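You operate a simulated robot arm through the tools that you are given. There is no shell and no other tool.

The job below is to be done with a simulated robot arm. You get a single attempt, and the scene is never put back.

Task
Oil the steel plate with the white pad and close the tub again.
Fine: Take the oil from the black tub; put the pad back. Set down upright: white pad. A coat counts when it lies all over at full strength: go over it till it gets no stronger.

Only the result counts: the job must be done as asked and must still hold three seconds after the hand-in. Knocking over, shifting, dropping, spilling or breaking anything else fails it.

Robot
A 6-joint arm with a fingered hand, fixed in place. Base frame: the origin is on the floor under the middle of its stand, x ahead of it, y to its left, z up. Lengths are in mm, angles in degrees, forces in N, time in s.
With the tool pointing down near the work surface it reaches from about 480 to 800 mm from the base axis. Its first joint turns from -166.0 to 166.0 degrees. Payload 4 kg.
The tool frame sits at the grasp point between the pads (the TCP): z along the fingers, y along the line on which they close. The tips reach 20 mm beyond it. The gripper opens to 140 mm; its body begins 54 mm behind the TCP. The gripper is a hand of 3 fingers: y runs from the thumb to the fingers, the wrist lies at [0, 0, -215] in the tool frame, and closing takes about 1.5 s.
Orientation is that of the tool frame in the base frame, as [roll, pitch, yaw] about the fixed x, y, z axes, in that order (R = Rz(yaw) Ry(pitch) Rx(roll)). With the fingers straight down and closing along the base's y, the tool's x points along the base's -x, its y along +y and its z along -z.

Tools
- The arm moves only by the tool step_arm. Its argument "series" is a list of rows, each a list of 7 numbers: the shift along the tool's x, y, z in units of 20 mm (1.0 is 20 mm), then the turn, a rotation vector about the tool's x, y, z in units of 8 degrees (1.0 is 8 degrees), then the gripper command, from -1 (shut) to 1 (fully open), values between in proportion. In form: [[tx, ty, tz, wx, wy, wz, hand], ...]. A call has 1 to 20 rows; each row shifts and turns the commanded pose from where the row before left it, along the tool's axes as they then stand. A call with a number of a shift or a turn outside -1 to 1 is refused whole. Each row takes 0.2 s and may step no farther than 50 mm and 8.6 degrees from the row before; otherwise, or with a gripper value out of range, the whole call is refused. A pose out of reach is approached as far as the arm can. The call stops where the force on the tool passes 40 N (or 10 N more than at its start, if that is more) or the arm is blocked; 0.2 s more then pass. The fingers move at their own pace (about 45 mm/s each) and stop on an object; they squeeze with about 22 N. The grip force told is the motor's: it shows also when the fingers shut on nothing. Time passes only in rows, and 0.2 s behind the last, so rows that do not move let the fingers close. It gives the time, the measured TCP pose, the force on the tool (base axes), the opening and the grip force at its end, in the units of the frame above (readings bear some noise), with the torque about the TCP (base axes, N m) and any sound that the robot's microphone picked up.
- Cameras (640 x 400 px; columns grow to the right, rows downward): "scene" is fixed at [398.8, 650, 1410.8]; the picture's right is [-0.92, -0.39, 0.00], its down [-0.20, 0.47, -0.86] and it looks along [0.33, -0.79, -0.51] (base axes); focal length 374 px, centre (320, 200). "wrist" rides on the gripper at [74, -43, -79] in the tool frame; the picture's right is [0.50, 0.87, 0.00], its down [-0.59, 0.34, -0.73] and it looks along [-0.64, 0.37, 0.68] (tool axes); focal length 275 px, centre (320, 200). There is no depth. A picture from a camera that has moved, and an enlarged one, comes with that camera's place and axes in the base frame and with its lens.
- snapshot(camera): a new picture of that camera. No time passes.
- slide_trunk(by): moves the trunk up (or, below 0, down) by that many mm; the arm rides with it, the base frame stays. It gives what a move gives, with no picture.
- set_grasp(shape): the hand has 3 fingers and takes this shape, open, in about a second: jaw (thumb against the fingers, like two jaws); tri (thumb and two fingers); tip (a fingertip pinch); poke (one finger out to press); point (the index stretched); flat (the hand flat); cup (the hand cupped); fist (a fist). The gripper value then closes the fingers along that shape, each until it touches; the sizes above hold for jaw. It gives what a move gives, with no picture.
- zoom(camera, box): a new picture of the part [left, top, right, bottom] of that camera's present view, enlarged. No time passes.
- finish_job(): hands the job in; it is judged then, once.

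Nothing tells you positions but the pictures and the camera data. Unless the task says otherwise, let go and move clear before handing in.

The tools are called after ">>>" by a JSON object that holds its "op" and its "data". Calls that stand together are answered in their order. step_arm: Moves the arm, as the interface text tells. Its arguments: {"type":"object","properties":{"series":{"type":"array","items":{"type":"array","items":{"type":"number"}}}},"required":["series"]} The other tools are called the same way: slide_trunk (by) moves the trunk up or down; set_grasp (shape) gives the hand a shape; snapshot (camera) takes a picture; zoom (camera, box) takes an enlarged picture of a part of a camera's view; finish_job () hands the job in.

At the start:

```text
t: 0.0
ee_pos: [428.7, 39.2, 1161.7]
tcp_rot: [-179.9, 0.0, -179.9]
wrist_force: [0.1, 0.4, -0.3]
torque: [-0.01, -0.01, 0.01]
width: 140.0
gripper_force: 0.1
shape: jaw
trunk travel left (down, up): [-150.0, 440.0]
```

scene: 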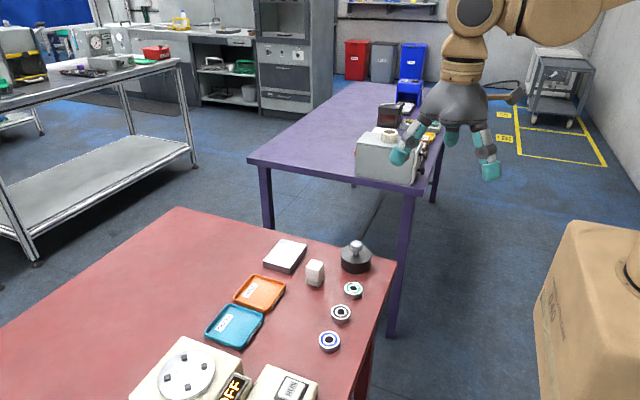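
wrist: 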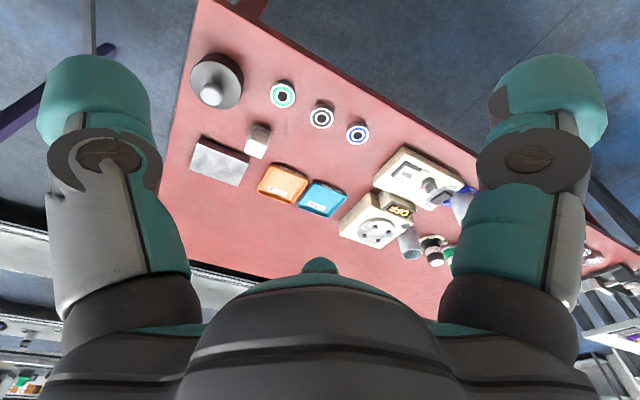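

I see a red table with a dark tub with a knob lid, a white block (likely the pad), a steel plate, trays, rings and some machines. I'll zoom in for detail before moving.

>>> {"op": "zoom", "data": {"camera": "scene", "box": [220, 220, 400, 360]}}

>>> {"op": "zoom", "data": {"camera": "wrist", "box": [160, 30, 400, 230]}}

>>> {"op": "zoom", "data": {"camera": "scene", "box": [100, 280, 400, 400]}}

```text
2.86 times, centred on (310, 290) of scene
camera zoom: at [398.8, 650.0, 1410.8], right [-0.92, -0.39, 0.0], down [-0.2, 0.47, -0.86], along [0.33, -0.79, -0.51], focal length 1069 px, centre (349, -57)
```

zoom: 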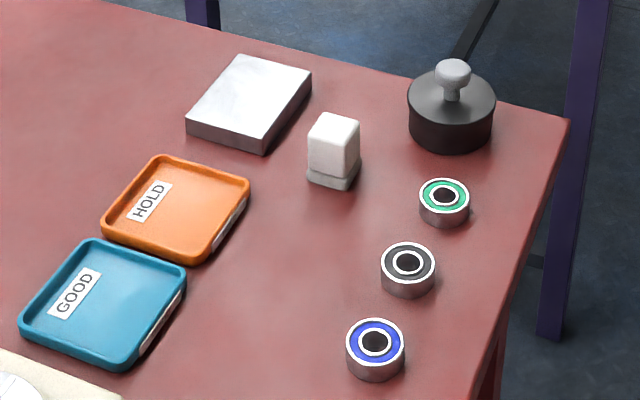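

```text
2.00 times, centred on (280, 130) of wrist
camera zoom: at [353.7, -3.8, 1240.4], right [-0.5, 0.87, 0.0], down [0.59, 0.34, 0.73], along [0.64, 0.37, -0.68], focal length 551 px, centre (400, 340)
```

zoom: 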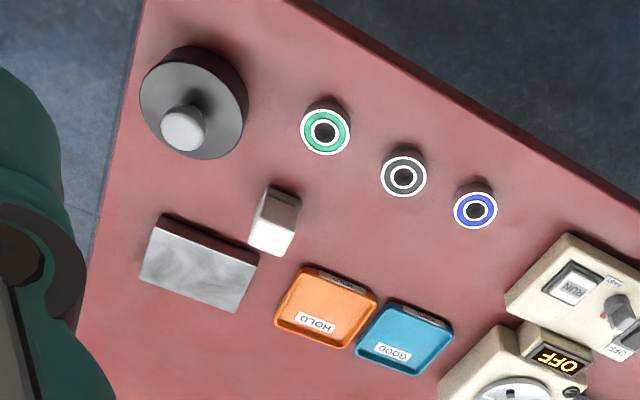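

```text
2.13 times, centred on (250, 340) of scene
camera zoom: at [398.8, 650.0, 1410.8], right [-0.92, -0.39, 0.0], down [-0.2, 0.47, -0.86], along [0.33, -0.79, -0.51], focal length 798 px, centre (469, -99)
```

zoom: 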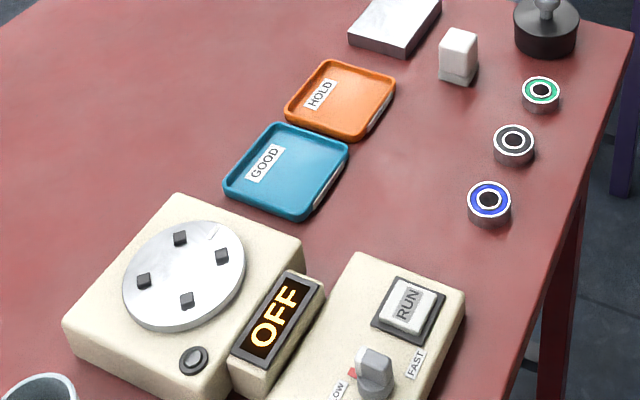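

The tub's knob lid is near (596, -46) and the plate near (766, 0), with its top at about z 815. I'll zoom closer on the pad, tub and plate to pin down their details.

>>> {"op": "zoom", "data": {"camera": "scene", "box": [295, 250, 335, 290]}}

>>> {"op": "zoom", "data": {"camera": "scene", "box": [325, 230, 385, 280]}}

>>> {"op": "zoom", "data": {"camera": "wrist", "box": [180, 40, 290, 200]}}

>>> {"op": "zoom", "data": {"camera": "scene", "box": [255, 230, 315, 280]}}

```text
10.00 times, centred on (315, 270) of scene
camera zoom: at [398.8, 650.0, 1410.8], right [-0.92, -0.39, 0.0], down [-0.2, 0.47, -0.86], along [0.33, -0.79, -0.51], focal length 3742 px, centre (370, -500)
```

zoom: 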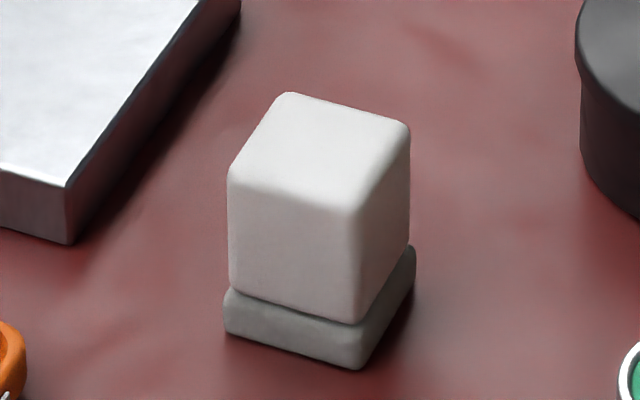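

```text
8.00 times, centred on (355, 255) of scene
camera zoom: at [398.8, 650.0, 1410.8], right [-0.92, -0.39, 0.0], down [-0.2, 0.47, -0.86], along [0.33, -0.79, -0.51], focal length 2993 px, centre (40, -240)
```

zoom: 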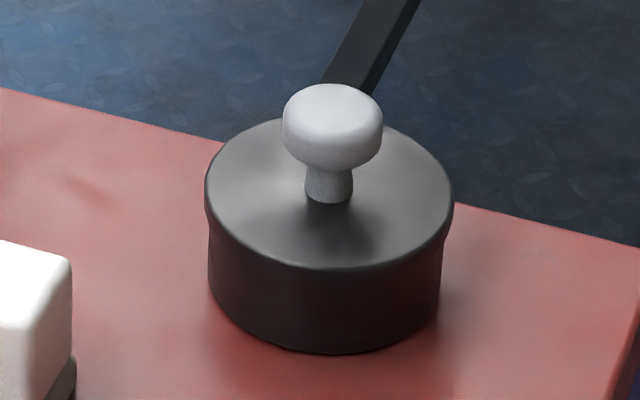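

```text
2.50 times, centred on (235, 120) of wrist
camera zoom: at [353.7, -3.8, 1240.4], right [-0.5, 0.87, 0.0], down [0.59, 0.34, 0.73], along [0.64, 0.37, -0.68], focal length 688 px, centre (532, 400)
```

zoom: 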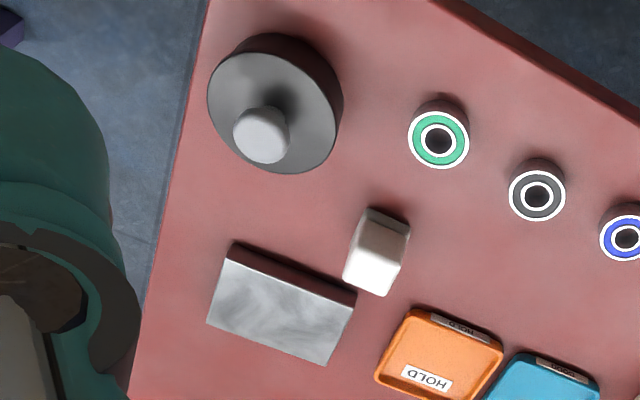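

```text
8.00 times, centred on (285, 255) of scene
camera zoom: at [398.8, 650.0, 1410.8], right [-0.92, -0.39, 0.0], down [-0.2, 0.47, -0.86], along [0.33, -0.79, -0.51], focal length 2993 px, centre (600, -240)
```

zoom: 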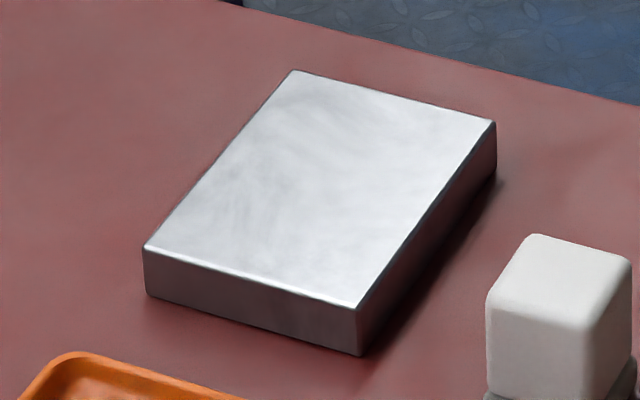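

The pad is at about (665, 46), with its top near z 847 and a grey base on the table at about z 798. The tub is at about (596, -46), with its lid top near z 831 and knob top near z 862. Free table for the lid lies around (650, 150). First I'll move above the knob with the fingers partly closed.

>>> {"op": "step_arm", "data": {"series": [[-0.6435, -0.3277, 0.8, 0, 0, 0, 0], [-0.6435, -0.3277, 0.8, 0, 0, 0, 0], [-0.6435, -0.3277, 0.8, 0, 0, 0, 0], [-0.6435, -0.3277, 0.8, 0, 0, 0, 0], [-0.6435, -0.3277, 0.8, 0, 0, 0, 0], [-0.6435, -0.3277, 0.8, 0, 0, 0, 0], [-0.6435, -0.3277, 0.8, 0, 0, 0, 0], [-0.6435, -0.3277, 0.8, 0, 0, 0, 0], [-0.6435, -0.3277, 0.8, 0, 0, 0, 0], [-0.6435, -0.3277, 0.8, 0, 0, 0, 0], [-0.6435, -0.3277, 0.8, 0, 0, 0, 0], [-0.6435, -0.3277, 0.8, 0, 0, 0, 0], [-0.6435, -0.3277, 0.8, 0, 0, 0, 0], [0, 0, 0, 0, 0, 0, 0]]}}

```text
t: 3.0
ee_pos: [596.3, -47.3, 954.8]
tcp_rot: [180.0, -0.1, 180.0]
wrist_force: [0.3, -0.5, -0.3]
torque: [0.02, 0.0, 0.01]
width: 70.5
gripper_force: 0.0
shape: jaw
trunk travel left (down, up): [-150.0, 440.0]
```

>>> {"op": "snapshot", "data": {"camera": "scene"}}

>>> {"op": "snapshot", "data": {"camera": "wrist"}}

>>> {"op": "zoom", "data": {"camera": "scene", "box": [260, 130, 440, 290]}}

```text
taken
```

scene: 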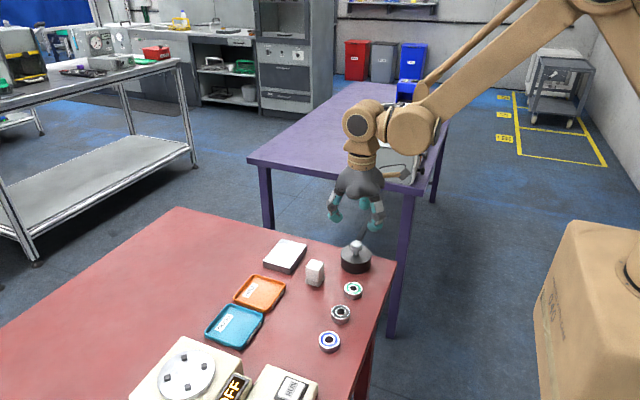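

```text
taken
camera wrist: at [521.8, -89.7, 1032.5], right [-0.5, 0.87, 0.0], down [0.59, 0.34, 0.73], along [0.64, 0.37, -0.68], focal length 275 px, centre (320, 200)
```

wrist: 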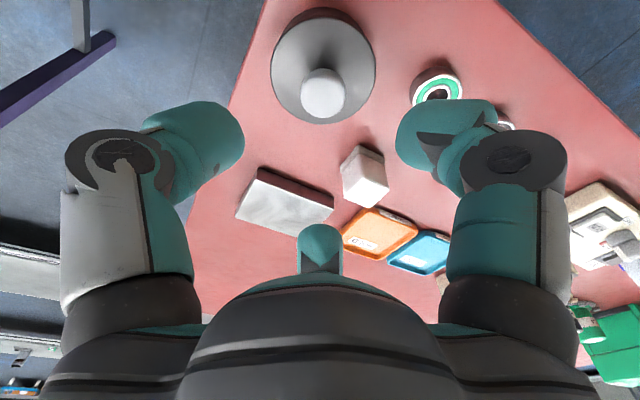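

```text
2.50 times, centred on (350, 210) of scene
camera zoom: at [398.8, 650.0, 1410.8], right [-0.92, -0.39, 0.0], down [-0.2, 0.47, -0.86], along [0.33, -0.79, -0.51], focal length 935 px, centre (245, 175)
```

zoom: 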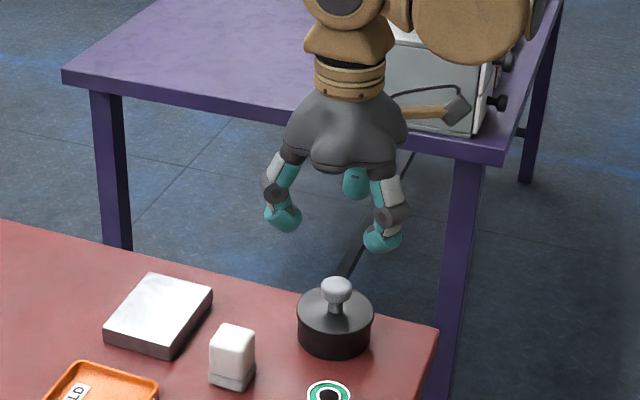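

The hand is above the knob and the fingers look spread around it. I'll close them in the air to about 30 mm to see how the jaw shape comes together before I commit.

>>> {"op": "step_arm", "data": {"series": [[0, 0, 0, 0, 0, 0, -0.57], [0, 0, 0, 0, 0, 0, -0.57], [0, 0, 0, 0, 0, 0, -0.57], [0, 0, 0, 0, 0, 0, -0.57]]}}

>>> {"op": "zoom", "data": {"camera": "scene", "box": [310, 150, 400, 240]}}

>>> {"op": "snapshot", "data": {"camera": "wrist"}}

```text
t: 4.0
ee_pos: [597.1, -47.3, 954.6]
tcp_rot: [180.0, -0.1, -179.9]
wrist_force: [-0.8, 0.1, -0.3]
torque: [0.01, 0.01, -0.02]
width: 30.3
gripper_force: 0.0
shape: jaw
trunk travel left (down, up): [-150.0, 440.0]
```

```text
4.44 times, centred on (355, 195) of scene
camera zoom: at [398.8, 650.0, 1410.8], right [-0.92, -0.39, 0.0], down [-0.2, 0.47, -0.86], along [0.33, -0.79, -0.51], focal length 1663 px, centre (164, 222)
```

zoom: 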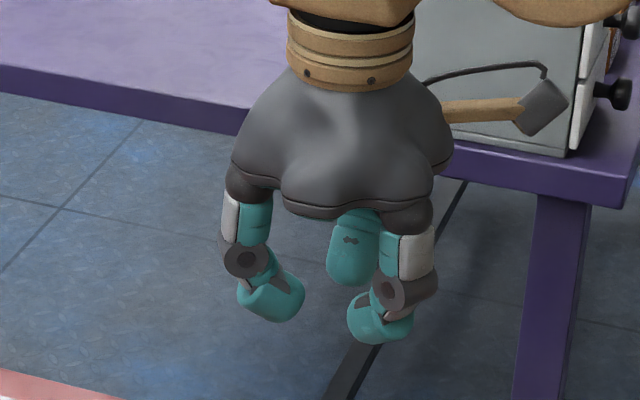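

```text
taken
camera wrist: at [521.9, -89.7, 1032.6], right [-0.5, 0.87, 0.0], down [0.59, 0.34, 0.73], along [0.64, 0.37, -0.68], focal length 275 px, centre (320, 200)
```

wrist: 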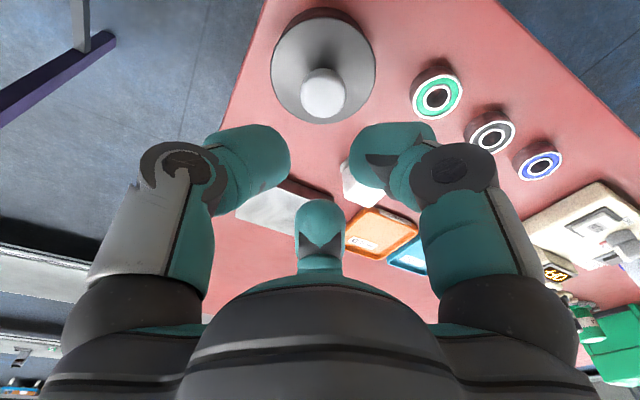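

In jaw shape the three fingers come in radially, which suits the round knob. I'll look at the other shapes in the air to choose one for the square pad.

>>> {"op": "set_grasp", "data": {"shape": "tip"}}

>>> {"op": "zoom", "data": {"camera": "scene", "box": [310, 150, 400, 240]}}

>>> {"op": "snapshot", "data": {"camera": "wrist"}}

>>> {"op": "step_arm", "data": {"series": [[0, 0, 0, 0, 0, 0, -0.57], [0, 0, 0, 0, 0, 0, -0.57], [0, 0, 0, 0, 0, 0, -0.57], [0, 0, 0, 0, 0, 0, -0.57], [0, 0, 0, 0, 0, 0, -0.57], [0, 0, 0, 0, 0, 0, -0.57]]}}

>>> {"op": "zoom", "data": {"camera": "scene", "box": [310, 150, 400, 240]}}

>>> {"op": "snapshot", "data": {"camera": "wrist"}}

```text
t: 4.9
ee_pos: [596.2, -46.6, 955.3]
tcp_rot: [180.0, 0.0, -180.0]
wrist_force: [-0.1, -0.3, -0.2]
torque: [-0.04, 0.0, 0.01]
width: 140.0
gripper_force: 0.1
shape: tip
trunk travel left (down, up): [-150.0, 440.0]
```

```text
4.44 times, centred on (355, 195) of scene
camera zoom: at [398.8, 650.0, 1410.8], right [-0.92, -0.39, 0.0], down [-0.2, 0.47, -0.86], along [0.33, -0.79, -0.51], focal length 1663 px, centre (164, 222)
```

zoom: 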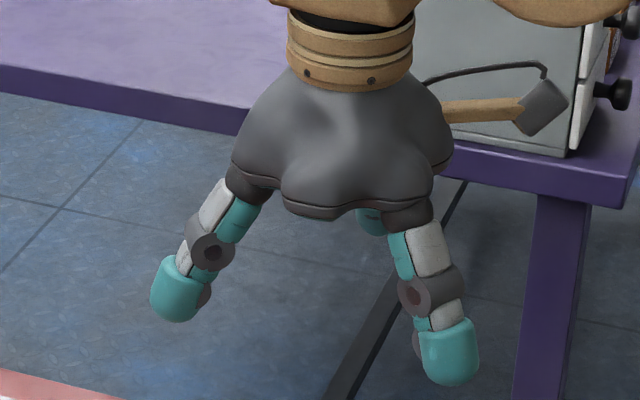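

```text
taken
camera wrist: at [521.9, -89.7, 1032.6], right [-0.5, 0.87, 0.0], down [0.59, 0.34, 0.73], along [0.64, 0.37, -0.68], focal length 275 px, centre (320, 200)
```

wrist: 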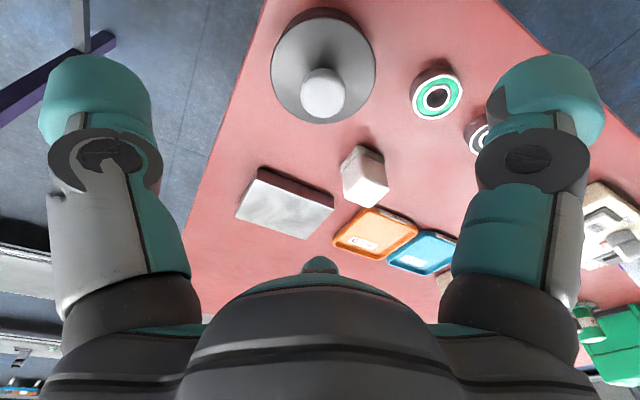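

```text
t: 6.3
ee_pos: [596.8, -46.7, 954.2]
tcp_rot: [-180.0, 0.0, -180.0]
wrist_force: [0.2, 0.2, -0.8]
torque: [0.02, 0.0, 0.02]
width: 30.2
gripper_force: 0.1
shape: tip
trunk travel left (down, up): [-150.0, 440.0]
```

```text
4.44 times, centred on (355, 195) of scene
camera zoom: at [398.8, 650.0, 1410.8], right [-0.92, -0.39, 0.0], down [-0.2, 0.47, -0.86], along [0.33, -0.79, -0.51], focal length 1663 px, centre (164, 222)
```

zoom: 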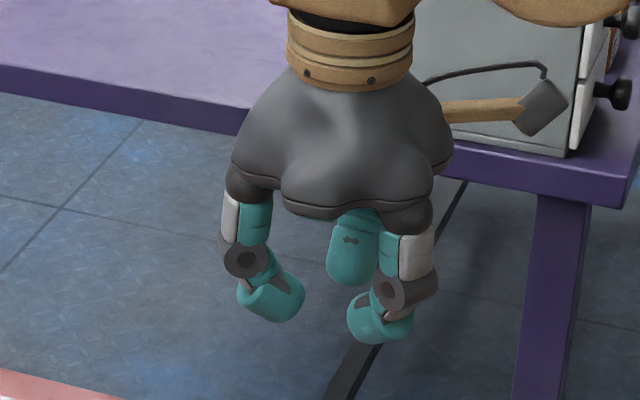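

```text
taken
camera wrist: at [521.9, -89.7, 1032.6], right [-0.5, 0.87, 0.0], down [0.59, 0.34, 0.73], along [0.64, 0.37, -0.68], focal length 275 px, centre (320, 200)
```

wrist: 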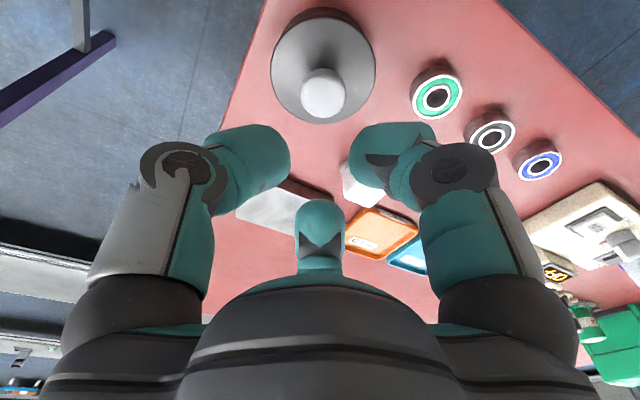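

All the shapes look alike for a radial grip, so I'll use jaw. The wrist view puts the knob centre at about (593, -46). I'll go back to jaw, descend and close on the knob.

>>> {"op": "set_grasp", "data": {"shape": "jaw"}}

>>> {"op": "step_arm", "data": {"series": [[0.15, 0, 0, 0, 0, 0, 0], [0, 0, 0.8, 0, 0, 0, 0], [0, 0, 0.8, 0, 0, 0, 0], [0, 0, 0.8, 0, 0, 0, 0], [0, 0, 0.6, 0, 0, 0, 0], [0, 0, 0.5, 0, 0, 0, 0], [0, 0, 0, 0, 0, 0, 0]]}}

>>> {"op": "snapshot", "data": {"camera": "wrist"}}

>>> {"op": "zoom", "data": {"camera": "scene", "box": [300, 190, 400, 290]}}

```text
t: 7.2
ee_pos: [596.1, -47.1, 954.8]
tcp_rot: [179.9, 0.0, -179.9]
wrist_force: [1.3, -0.9, -0.5]
torque: [0.0, -0.01, -0.03]
width: 140.1
gripper_force: 0.2
shape: jaw
trunk travel left (down, up): [-150.0, 440.0]
```

```text
t: 8.8
ee_pos: [591.3, -46.6, 884.1]
tcp_rot: [179.9, -0.1, 180.0]
wrist_force: [0.3, -0.3, -0.1]
torque: [0.03, 0.03, 0.01]
width: 70.7
gripper_force: 0.1
shape: jaw
trunk travel left (down, up): [-150.0, 440.0]
```

```text
taken
camera wrist: at [518.4, -90.1, 962.5], right [-0.5, 0.87, 0.0], down [0.59, 0.34, 0.73], along [0.64, 0.37, -0.68], focal length 275 px, centre (320, 200)
```

wrist: 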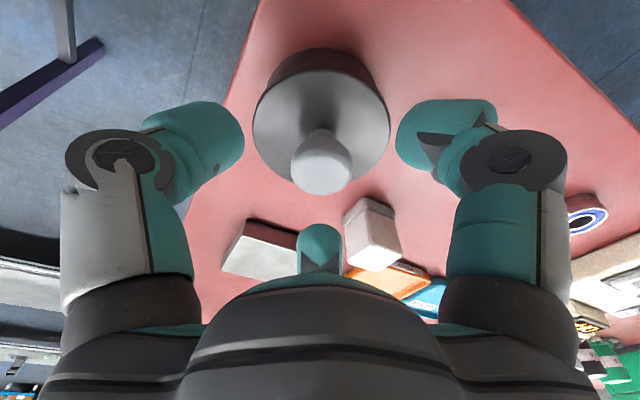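

```text
4.00 times, centred on (350, 240) of scene
camera zoom: at [398.8, 650.0, 1410.8], right [-0.92, -0.39, 0.0], down [-0.2, 0.47, -0.86], along [0.33, -0.79, -0.51], focal length 1497 px, centre (200, 40)
```

zoom: 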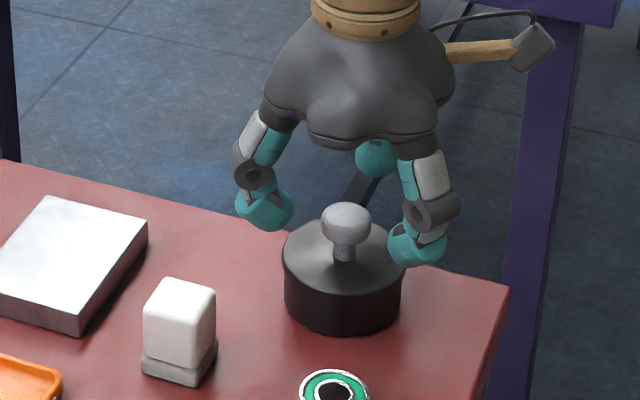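

The knob is centred at about (593, -46.6), under the TCP. Next I'll descend about 27 mm and close on it.

>>> {"op": "step_arm", "data": {"series": [[0, 0, 0.45, 0, 0, 0, 0], [0, 0, 0.45, 0, 0, 0, 0], [0, 0, 0.45, 0, 0, 0, 0], [0, 0, 0, 0, 0, 0, -0.5], [0, 0, 0, 0, 0, 0, -1], [0, 0, 0, 0, 0, 0, -1], [0, 0, 0, 0, 0, 0, -1], [0, 0, 0, 0, 0, 0, -1], [0, 0, 0, 0, 0, 0, -1], [0, 0, 0, 0, 0, 0, -1]]}}

>>> {"op": "zoom", "data": {"camera": "scene", "box": [300, 190, 400, 290]}}

>>> {"op": "snapshot", "data": {"camera": "wrist"}}

```text
t: 11.0
ee_pos: [593.0, -47.0, 857.9]
tcp_rot: [180.0, -0.1, 180.0]
wrist_force: [2.3, -0.2, 1.6]
torque: [0.04, 0.0, -0.04]
width: 52.3
gripper_force: 22.2
shape: jaw
trunk travel left (down, up): [-150.0, 440.0]
```

```text
4.00 times, centred on (350, 240) of scene
camera zoom: at [398.8, 650.0, 1410.8], right [-0.92, -0.39, 0.0], down [-0.2, 0.47, -0.86], along [0.33, -0.79, -0.51], focal length 1497 px, centre (200, 40)
```

zoom: 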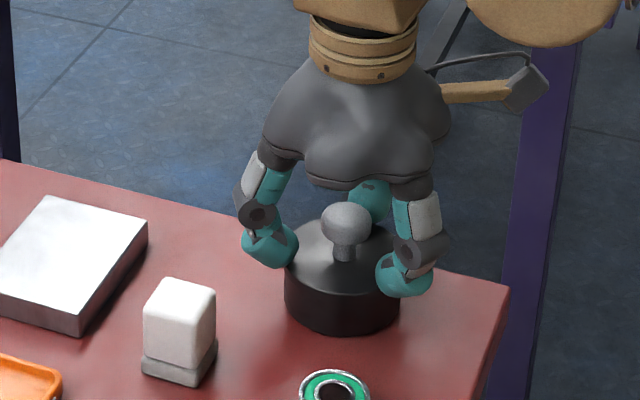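

```text
taken
camera wrist: at [518.4, -89.7, 935.5], right [-0.5, 0.87, 0.0], down [0.59, 0.34, 0.73], along [0.64, 0.37, -0.68], focal length 275 px, centre (320, 200)
```

wrist: 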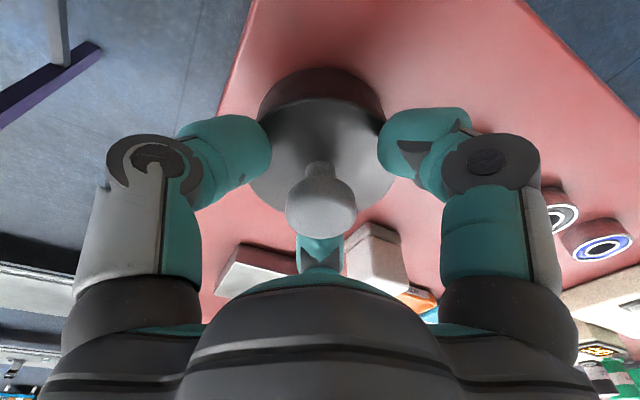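

The grip stopped at 52 mm, which is wider than the knob cap, so the fingers may be touching the lid itself. I'll look closer before lifting.

>>> {"op": "zoom", "data": {"camera": "scene", "box": [328, 225, 378, 275]}}

>>> {"op": "zoom", "data": {"camera": "wrist", "box": [170, 50, 500, 290]}}

```text
8.00 times, centred on (353, 250) of scene
camera zoom: at [398.8, 650.0, 1410.8], right [-0.92, -0.39, 0.0], down [-0.2, 0.47, -0.86], along [0.33, -0.79, -0.51], focal length 2993 px, centre (56, -200)
```

zoom: 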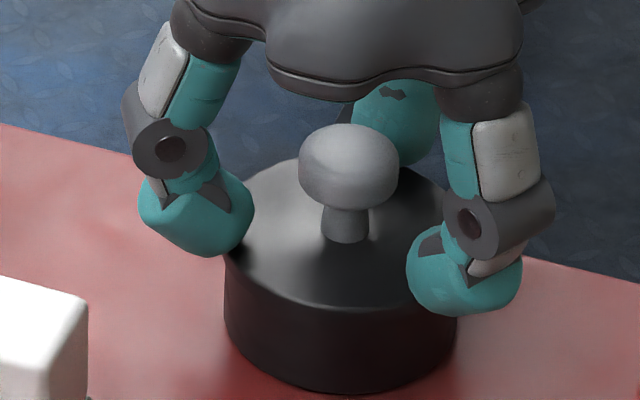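

```text
1.67 times, centred on (335, 170) of wrist
camera zoom: at [518.4, -89.7, 935.5], right [-0.5, 0.87, 0.0], down [0.59, 0.34, 0.73], along [0.64, 0.37, -0.68], focal length 459 px, centre (295, 250)
```

zoom: 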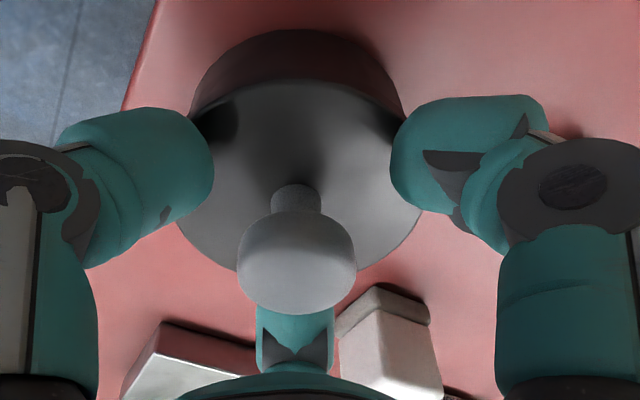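

The fingertips reached low enough to pinch the lid rim instead of the knob. I'll open, rise about 12 mm and close on the knob cap.

>>> {"op": "step_arm", "data": {"series": [[0, 0, 0, 0, 0, 0, 0], [0, 0, 0, 0, 0, 0, 0], [0, 0, -0.3, 0, 0, 0, 0], [0, 0, -0.3, 0, 0, 0, 0], [0, 0, 0, 0, 0, 0, -0.3], [0, 0, 0, 0, 0, 0, -0.6], [0, 0, 0, 0, 0, 0, -1], [0, 0, 0, 0, 0, 0, -1], [0, 0, 0, 0, 0, 0, -1], [0, 0, 0, 0, 0, 0, -1], [0, 0, 0, 0, 0, 0, -1]]}}

>>> {"op": "zoom", "data": {"camera": "scene", "box": [328, 225, 378, 275]}}

>>> {"op": "zoom", "data": {"camera": "wrist", "box": [170, 50, 500, 290]}}

```text
t: 13.4
ee_pos: [592.4, -46.5, 870.0]
tcp_rot: [-180.0, -0.1, -179.9]
wrist_force: [-0.3, -0.3, -0.9]
torque: [0.0, 0.04, 0.0]
width: 23.6
gripper_force: 21.9
shape: jaw
trunk travel left (down, up): [-150.0, 440.0]
heard: snap
```

```text
8.00 times, centred on (353, 250) of scene
camera zoom: at [398.8, 650.0, 1410.8], right [-0.92, -0.39, 0.0], down [-0.2, 0.47, -0.86], along [0.33, -0.79, -0.51], focal length 2993 px, centre (56, -200)
```

zoom: 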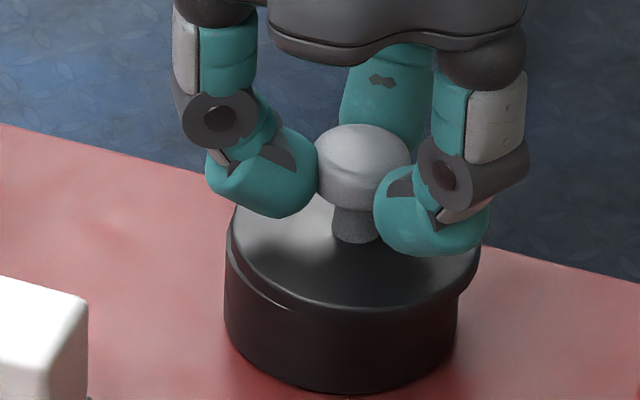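

```text
1.67 times, centred on (335, 170) of wrist
camera zoom: at [518.5, -90.0, 947.4], right [-0.5, 0.87, 0.0], down [0.59, 0.34, 0.73], along [0.64, 0.37, -0.68], focal length 459 px, centre (295, 250)
```

zoom: 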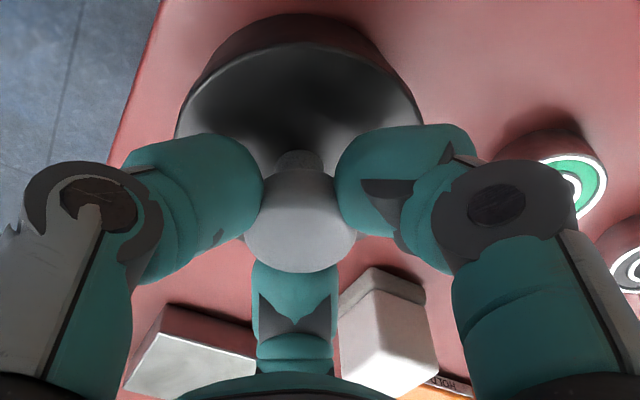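

The knob is now held at 24 mm. The lid made a snap and looks freed and slightly tilted on the tub. I'll lift it slowly.

>>> {"op": "step_arm", "data": {"series": [[0, 0, -0.2, 0, 0, 0, -1], [0, 0, -0.2, 0, 0, 0, -1], [0, 0, -0.3, 0, 0, 0, -1], [0, 0, -0.4, 0, 0, 0, -1], [0, 0, -0.5, 0, 0, 0, -1], [0, 0, -0.5, 0, 0, 0, -1], [0, 0, 0, 0, 0, 0, -1]]}}

>>> {"op": "zoom", "data": {"camera": "scene", "box": [300, 190, 400, 290]}}

>>> {"op": "zoom", "data": {"camera": "wrist", "box": [170, 50, 500, 290]}}

```text
t: 15.0
ee_pos: [592.5, -46.9, 911.7]
tcp_rot: [180.0, 0.0, 180.0]
wrist_force: [0.3, -0.3, -0.8]
torque: [0.04, -0.01, -0.03]
width: 23.6
gripper_force: 22.0
shape: jaw
trunk travel left (down, up): [-150.0, 440.0]
```

```text
4.00 times, centred on (350, 240) of scene
camera zoom: at [398.8, 650.0, 1410.8], right [-0.92, -0.39, 0.0], down [-0.2, 0.47, -0.86], along [0.33, -0.79, -0.51], focal length 1497 px, centre (200, 40)
```

zoom: 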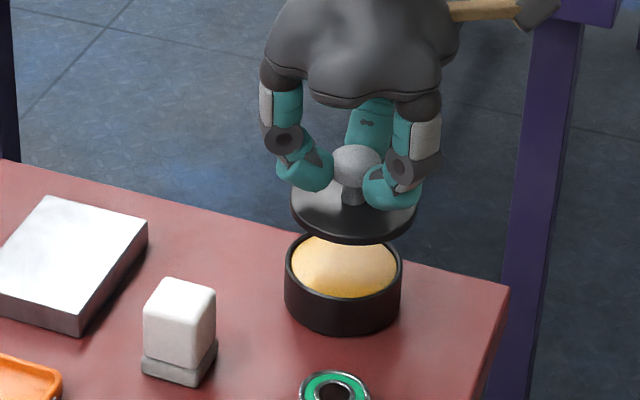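

```text
1.67 times, centred on (335, 170) of wrist
camera zoom: at [518.6, -89.9, 989.4], right [-0.5, 0.87, 0.0], down [0.59, 0.34, 0.73], along [0.64, 0.37, -0.68], focal length 459 px, centre (295, 250)
```

zoom: 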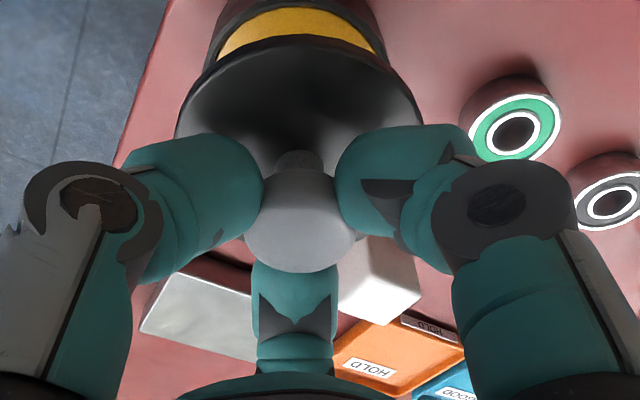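

The lid is off and the yellow oil shows in the tub. I'll carry the lid over to the free table area at about (645, 150).

>>> {"op": "step_arm", "data": {"series": [[0, 0, -0.7, 0, 0, 0, -1], [0, 0, -0.7, 0, 0, 0, -1], [-0.2, 0.7, 0, 0, 0, 0, -1], [-0.2, 0.76, 0, 0, 0, 0, -1], [-0.2, 0.76, 0, 0, 0, 0, -1], [-0.2, 0.76, 0, 0, 0, 0, -1], [-0.2, 0.76, 0, 0, 0, 0, -1], [-0.2, 0.76, 0, 0, 0, 0, -1], [-0.2, 0.76, 0, 0, 0, 0, -1], [-0.2, 0.76, 0, 0, 0, 0, -1], [-0.2, 0.76, 0, 0, 0, 0, -1], [-0.2, 0.76, 0, 0, 0, 0, -1], [-0.2, 0.76, 0, 0, 0, 0, -1], [-0.2, 0.76, 0, 0, 0, 0, -1], [-0.22, 0.76, 0, 0, 0, 0, -1], [0, 0, 0, 0, 0, 0, -1]]}}

>>> {"op": "snapshot", "data": {"camera": "scene"}}

>>> {"op": "zoom", "data": {"camera": "scene", "box": [240, 190, 400, 350]}}

>>> {"op": "snapshot", "data": {"camera": "wrist"}}

```text
t: 18.4
ee_pos: [644.9, 148.9, 938.6]
tcp_rot: [-180.0, 0.1, 180.0]
wrist_force: [-1.0, 0.2, -0.3]
torque: [0.0, -0.02, 0.05]
width: 23.5
gripper_force: 21.9
shape: jaw
trunk travel left (down, up): [-150.0, 440.0]
```

```text
taken
```

scene: 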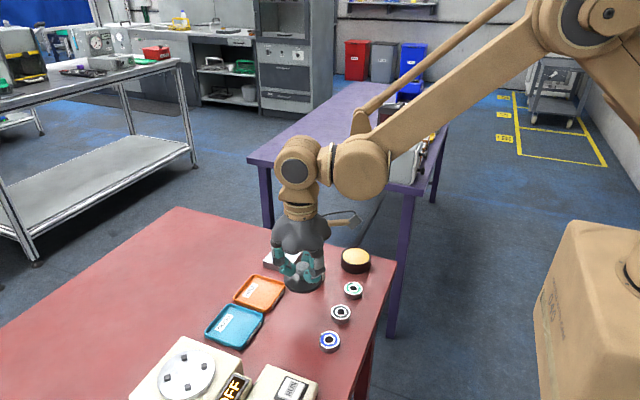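

```text
2.50 times, centred on (320, 270) of scene
camera zoom: at [398.8, 650.0, 1410.8], right [-0.92, -0.39, 0.0], down [-0.2, 0.47, -0.86], along [0.33, -0.79, -0.51], focal length 935 px, centre (320, 25)
```

zoom: 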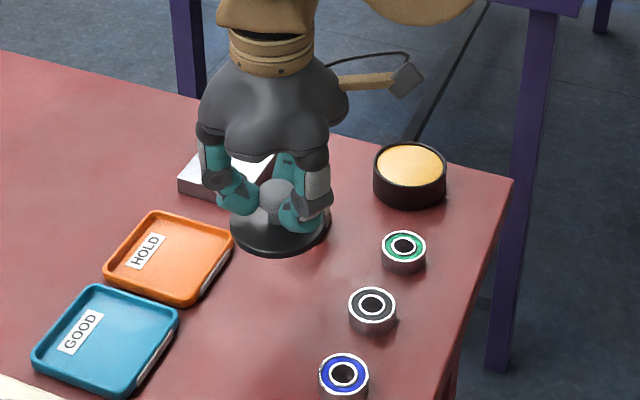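

```text
taken
camera wrist: at [570.9, 107.0, 1017.2], right [-0.5, 0.87, 0.0], down [0.59, 0.34, 0.73], along [0.64, 0.37, -0.68], focal length 275 px, centre (320, 200)
```

wrist: 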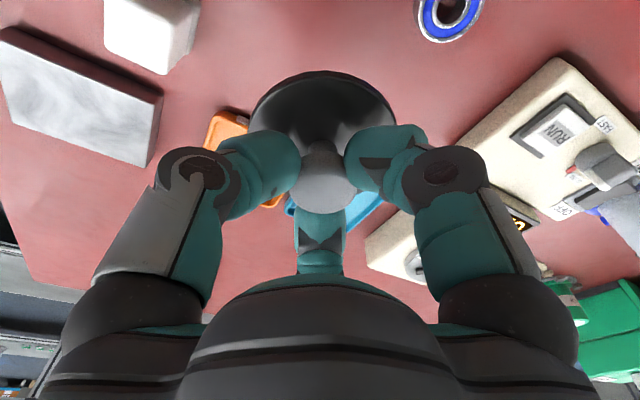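

The spot under the lid is clear. I'll lower it to just above the table.

>>> {"op": "step_arm", "data": {"series": [[0, 0, 0.8, 0, 0, 0, -1], [0, 0, 0.8, 0, 0, 0, -1], [0, 0, 0.8, 0, 0, 0, -1], [0, 0, 0.8, 0, 0, 0, -1], [0, 0, 0.6, 0, 0, 0, -1], [0, 0, 0.4, 0, 0, 0, -1], [0, 0, 0, 0, 0, 0, -1]]}}

>>> {"op": "zoom", "data": {"camera": "scene", "box": [270, 250, 350, 330]}}

>>> {"op": "snapshot", "data": {"camera": "wrist"}}

```text
t: 20.0
ee_pos: [646.1, 149.3, 854.4]
tcp_rot: [-180.0, 0.0, 179.9]
wrist_force: [0.3, -0.2, -0.5]
torque: [-0.03, -0.03, -0.01]
width: 23.6
gripper_force: 22.0
shape: jaw
trunk travel left (down, up): [-150.0, 440.0]
```

```text
5.00 times, centred on (310, 290) of scene
camera zoom: at [398.8, 650.0, 1410.8], right [-0.92, -0.39, 0.0], down [-0.2, 0.47, -0.86], along [0.33, -0.79, -0.51], focal length 1871 px, centre (370, -250)
```

zoom: 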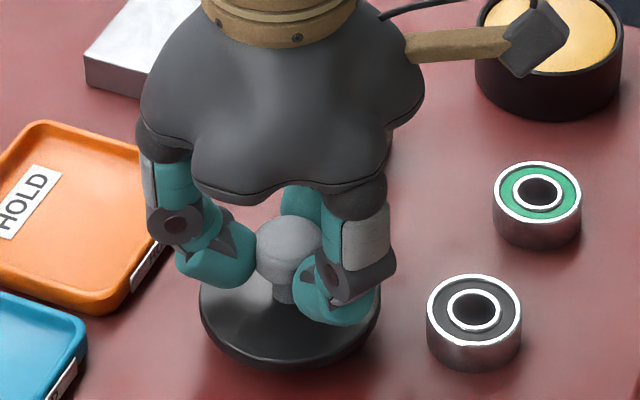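

```text
taken
camera wrist: at [571.0, 106.7, 932.9], right [-0.5, 0.87, 0.0], down [0.59, 0.34, 0.73], along [0.64, 0.37, -0.68], focal length 275 px, centre (320, 200)
```

wrist: 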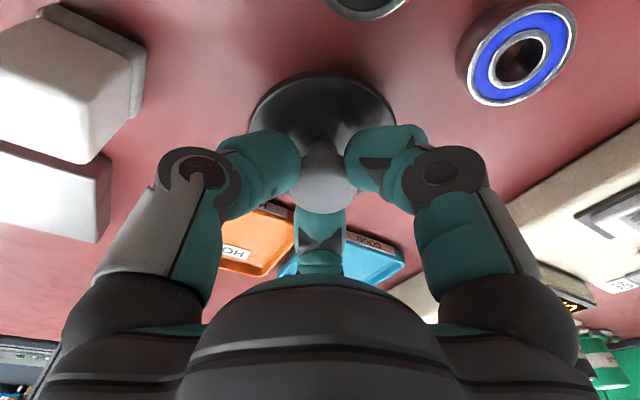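

The lid hovers just above the table, so I'll feel for contact in small steps.

>>> {"op": "step_arm", "data": {"series": [[0, 0, 0.1, 0, 0, 0, -1], [0, 0, 0.1, 0, 0, 0, -1], [0, 0, 0.1, 0, 0, 0, -1]]}}

>>> {"op": "step_arm", "data": {"series": [[0, 0, 0.1, 0, 0, 0, -1], [0, 0, 0, 0, 0, 0, -1]]}}

```text
t: 20.8
ee_pos: [646.3, 148.7, 848.7]
tcp_rot: [180.0, -0.1, -179.9]
wrist_force: [-1.2, -0.1, -0.5]
torque: [0.0, 0.0, -0.03]
width: 23.4
gripper_force: 22.1
shape: jaw
trunk travel left (down, up): [-150.0, 440.0]
```

```text
t: 21.4
ee_pos: [645.2, 149.0, 847.5]
tcp_rot: [180.0, 0.0, -179.9]
wrist_force: [-0.6, 0.9, 0.2]
torque: [0.02, -0.01, 0.0]
width: 23.5
gripper_force: 21.8
shape: jaw
trunk travel left (down, up): [-150.0, 440.0]
```

>>> {"op": "step_arm", "data": {"series": [[0, 0, 0.1, 0, 0, 0, -1], [0, 0, 0, 0, 0, 0, -1]]}}

>>> {"op": "step_arm", "data": {"series": [[0, 0, 0.1, 0, 0, 0, -1], [0, 0, 0, 0, 0, 0, -1]]}}

>>> {"op": "zoom", "data": {"camera": "scene", "box": [280, 275, 330, 325]}}

```text
t: 22.0
ee_pos: [645.0, 148.9, 844.3]
tcp_rot: [180.0, 0.1, 180.0]
wrist_force: [-0.6, 1.0, -0.3]
torque: [0.0, 0.0, 0.02]
width: 23.2
gripper_force: 21.9
shape: jaw
trunk travel left (down, up): [-150.0, 440.0]
```

```text
t: 22.6
ee_pos: [645.7, 149.5, 843.2]
tcp_rot: [-179.9, 0.1, -180.0]
wrist_force: [0.8, -0.3, -0.3]
torque: [-0.01, 0.0, 0.02]
width: 23.2
gripper_force: 21.7
shape: jaw
trunk travel left (down, up): [-150.0, 440.0]
```

```text
8.00 times, centred on (305, 300) of scene
camera zoom: at [398.8, 650.0, 1410.8], right [-0.92, -0.39, 0.0], down [-0.2, 0.47, -0.86], along [0.33, -0.79, -0.51], focal length 2993 px, centre (440, -600)
```

zoom: 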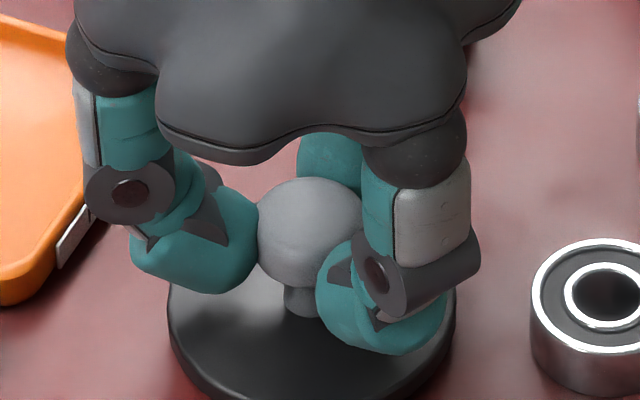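

There's no contact yet, so I'll keep going down in small steps.

>>> {"op": "step_arm", "data": {"series": [[0, 0, 0.1, 0, 0, 0, -1], [0, 0, 0, 0, 0, 0, -1]]}}

>>> {"op": "step_arm", "data": {"series": [[0, 0, 0.1, 0, 0, 0, -1], [0, 0, 0, 0, 0, 0, -1]]}}

>>> {"op": "zoom", "data": {"camera": "scene", "box": [280, 275, 330, 325]}}

```text
t: 23.2
ee_pos: [644.8, 149.9, 839.8]
tcp_rot: [179.9, 0.0, -179.9]
wrist_force: [0.0, -0.4, -0.1]
torque: [0.02, 0.01, -0.01]
width: 23.6
gripper_force: 22.3
shape: jaw
trunk travel left (down, up): [-150.0, 440.0]
```

```text
t: 23.8
ee_pos: [645.1, 149.0, 838.2]
tcp_rot: [-180.0, 0.0, 179.9]
wrist_force: [-0.2, -0.8, -0.6]
torque: [0.0, -0.02, -0.01]
width: 23.6
gripper_force: 22.5
shape: jaw
trunk travel left (down, up): [-150.0, 440.0]
```

```text
8.00 times, centred on (305, 300) of scene
camera zoom: at [398.8, 650.0, 1410.8], right [-0.92, -0.39, 0.0], down [-0.2, 0.47, -0.86], along [0.33, -0.79, -0.51], focal length 2993 px, centre (440, -600)
```

zoom: 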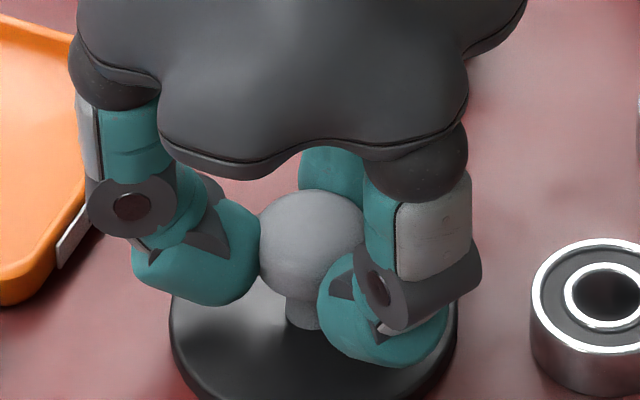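

>>> {"op": "step_arm", "data": {"series": [[0, 0, 0.1, 0, 0, 0, -1], [0, 0, 0, 0, 0, 0, -1]]}}

>>> {"op": "step_arm", "data": {"series": [[0, 0, 0.1, 0, 0, 0, -1], [0, 0, 0, 0, 0, 0, -1]]}}

>>> {"op": "zoom", "data": {"camera": "scene", "box": [280, 285, 330, 335]}}

```text
t: 24.4
ee_pos: [644.6, 148.5, 836.3]
tcp_rot: [180.0, 0.1, 179.9]
wrist_force: [3.3, 0.6, 16.8]
torque: [0.02, -0.06, -0.01]
width: 23.8
gripper_force: 21.8
shape: jaw
trunk travel left (down, up): [-150.0, 440.0]
```

```text
t: 25.0
ee_pos: [644.5, 150.0, 837.5]
tcp_rot: [-180.0, 0.1, -179.9]
wrist_force: [9.4, 2.0, 33.7]
torque: [0.01, -0.15, -0.05]
width: 24.8
gripper_force: 22.2
shape: jaw
trunk travel left (down, up): [-150.0, 440.0]
```

```text
8.00 times, centred on (305, 310) of scene
camera zoom: at [398.8, 650.0, 1410.8], right [-0.92, -0.39, 0.0], down [-0.2, 0.47, -0.86], along [0.33, -0.79, -0.51], focal length 2993 px, centre (440, -680)
```

zoom: 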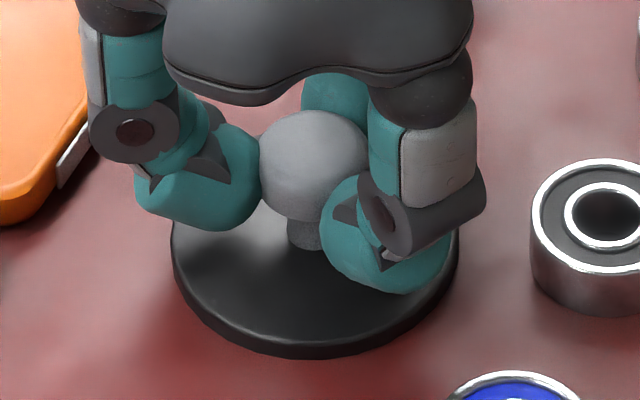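

Contact: the lid rests on the table at TCP z of about 838. I'll ease off the pressure, open gently and rise clear.

>>> {"op": "step_arm", "data": {"series": [[0, 0, -0.12, 0, 0, 0, -1], [0, 0, 0, 0, 0, 0, -0.6], [0, 0, 0, 0, 0, 0, -0.4], [0, 0, 0, 0, 0, 0, -0.25], [0, 0, 0, 0, 0, 0, -0.25], [0, 0, 0, 0, 0, 0, -0.25]]}}

>>> {"op": "zoom", "data": {"camera": "scene", "box": [280, 285, 330, 335]}}

```text
t: 26.4
ee_pos: [645.7, 148.6, 838.2]
tcp_rot: [-180.0, 0.0, -179.9]
wrist_force: [0.6, -0.2, -0.3]
torque: [0.01, -0.01, 0.01]
width: 52.2
gripper_force: 0.0
shape: jaw
trunk travel left (down, up): [-150.0, 440.0]
```

```text
8.00 times, centred on (305, 310) of scene
camera zoom: at [398.8, 650.0, 1410.8], right [-0.92, -0.39, 0.0], down [-0.2, 0.47, -0.86], along [0.33, -0.79, -0.51], focal length 2993 px, centre (440, -680)
```

zoom: 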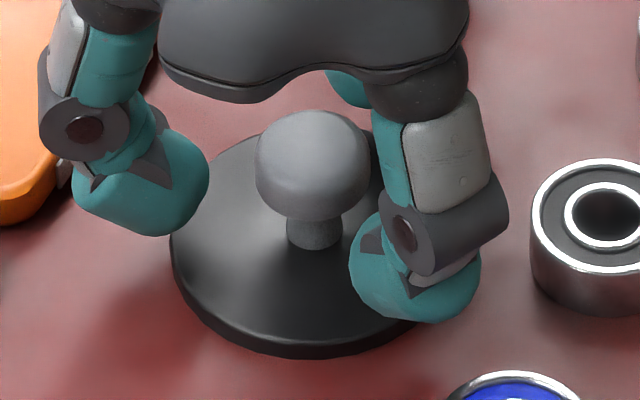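

The lid is released and stands flat. I'll rise and move above the pad.

>>> {"op": "step_arm", "data": {"series": [[0, 0, -0.5, 0, 0, 0, -0.25], [0, 0, -0.8, 0, 0, 0, -0.25], [0, 0, -0.9, 0, 0, 0, -0.25], [0, 0, -0.9, 0, 0, 0, -0.25], [0, 0, -0.9, 0, 0, 0, -0.25], [0, -0.8, -0.2, 0, 0, 0, -0.25], [0, -0.8, 0, 0, 0, 0, -0.25], [0, -0.8, 0, 0, 0, 0, -0.25], [-0.25, -0.8, 0, 0, 0, 0, -0.25], [-0.25, -0.8, 0, 0, 0, 0, -0.25], [-0.25, -0.6, 0, 0, 0, 0, -0.25], [-0.25, -0.55, 0, 0, 0, 0, -0.25], [0, 0, 0, 0, 0, 0, -0.25]]}}

>>> {"op": "snapshot", "data": {"camera": "wrist"}}

>>> {"op": "zoom", "data": {"camera": "scene", "box": [260, 200, 400, 340]}}

```text
t: 29.2
ee_pos: [666.0, 47.1, 920.7]
tcp_rot: [180.0, 0.0, 180.0]
wrist_force: [0.1, 0.2, 0.3]
torque: [0.01, 0.02, 0.01]
width: 52.1
gripper_force: 0.0
shape: jaw
trunk travel left (down, up): [-150.0, 440.0]
```

```text
taken
camera wrist: at [591.2, 3.4, 999.8], right [-0.5, 0.87, 0.0], down [0.59, 0.34, 0.73], along [0.64, 0.37, -0.68], focal length 275 px, centre (320, 200)
```

wrist: 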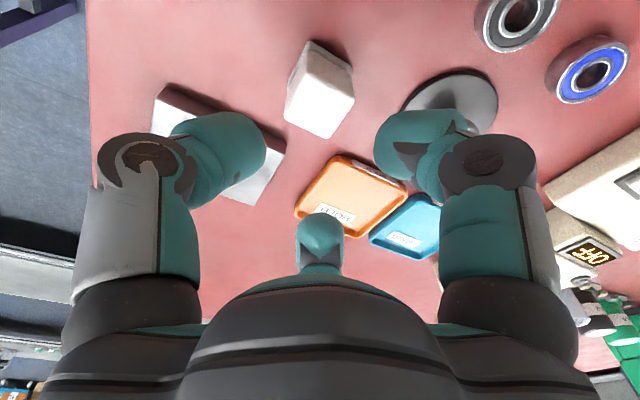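

```text
2.86 times, centred on (330, 270) of scene
camera zoom: at [398.8, 650.0, 1410.8], right [-0.92, -0.39, 0.0], down [-0.2, 0.47, -0.86], along [0.33, -0.79, -0.51], focal length 1069 px, centre (291, 0)
```

zoom: 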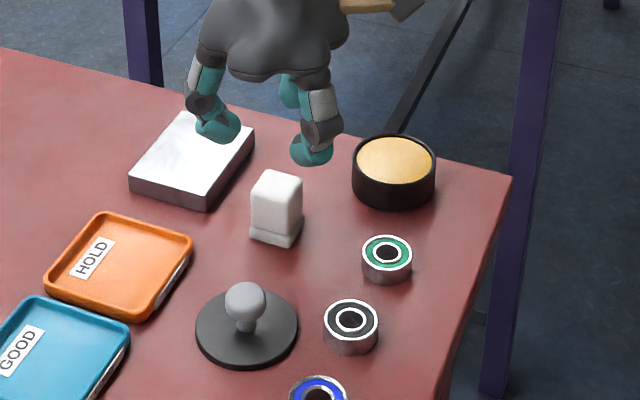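

>>> {"op": "zoom", "data": {"camera": "wrist", "box": [260, 20, 380, 150]}}

>>> {"op": "zoom", "data": {"camera": "scene", "box": [335, 240, 385, 280]}}

```text
3.08 times, centred on (320, 85) of wrist
camera zoom: at [591.2, 3.4, 999.8], right [-0.5, 0.87, 0.0], down [0.59, 0.34, 0.73], along [0.64, 0.37, -0.68], focal length 847 px, centre (320, 554)
```

zoom: 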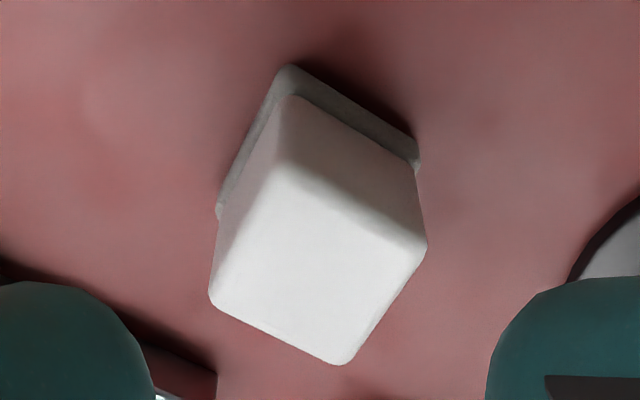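

```text
10.00 times, centred on (360, 260) of scene
camera zoom: at [398.8, 650.0, 1410.8], right [-0.92, -0.39, 0.0], down [-0.2, 0.47, -0.86], along [0.33, -0.79, -0.51], focal length 3742 px, centre (-80, -400)
```

zoom: 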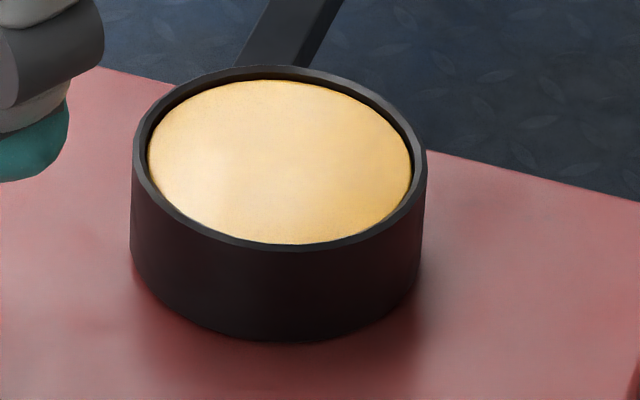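

The pad is axis-aligned, with its centre at about (665.5, 45.2) and its top at about z 846. The oil sits just below the tub's rim. I'll descend on the pad with a modest opening.

>>> {"op": "step_arm", "data": {"series": [[0, -0.06, 0, 0, 0, 0, -0.36], [0, 0, 0.8, 0, 0, 0, -0.36], [0, 0, 0.8, 0, 0, 0, -0.36], [0, 0, 0.7, 0, 0, 0, -0.36], [0, 0, 0.4, 0, 0, 0, -0.36], [0, 0, 0, 0, 0, 0, -0.36]]}}

>>> {"op": "snapshot", "data": {"camera": "wrist"}}

>>> {"op": "zoom", "data": {"camera": "scene", "box": [270, 220, 360, 310]}}

```text
t: 30.6
ee_pos: [665.1, 44.8, 866.4]
tcp_rot: [179.9, 0.1, 180.0]
wrist_force: [1.2, -0.2, 0.4]
torque: [-0.03, -0.01, 0.0]
width: 45.2
gripper_force: 0.1
shape: jaw
trunk travel left (down, up): [-150.0, 440.0]
```

```text
taken
camera wrist: at [590.9, 2.6, 945.5], right [-0.5, 0.87, 0.0], down [0.59, 0.34, 0.73], along [0.64, 0.37, -0.68], focal length 275 px, centre (320, 200)
```

wrist: 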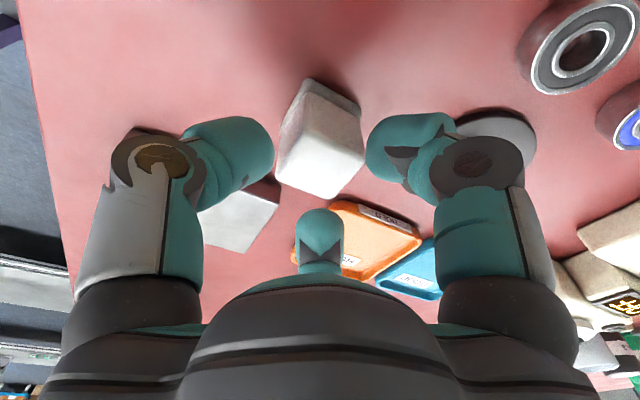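

```text
4.44 times, centred on (315, 265) of scene
camera zoom: at [398.8, 650.0, 1410.8], right [-0.92, -0.39, 0.0], down [-0.2, 0.47, -0.86], along [0.33, -0.79, -0.51], focal length 1663 px, centre (342, -89)
```

zoom: 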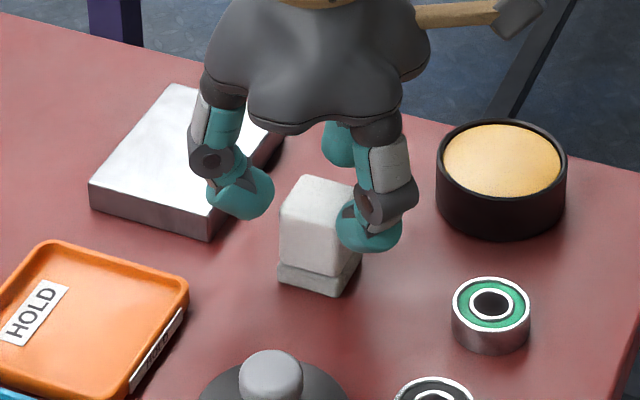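

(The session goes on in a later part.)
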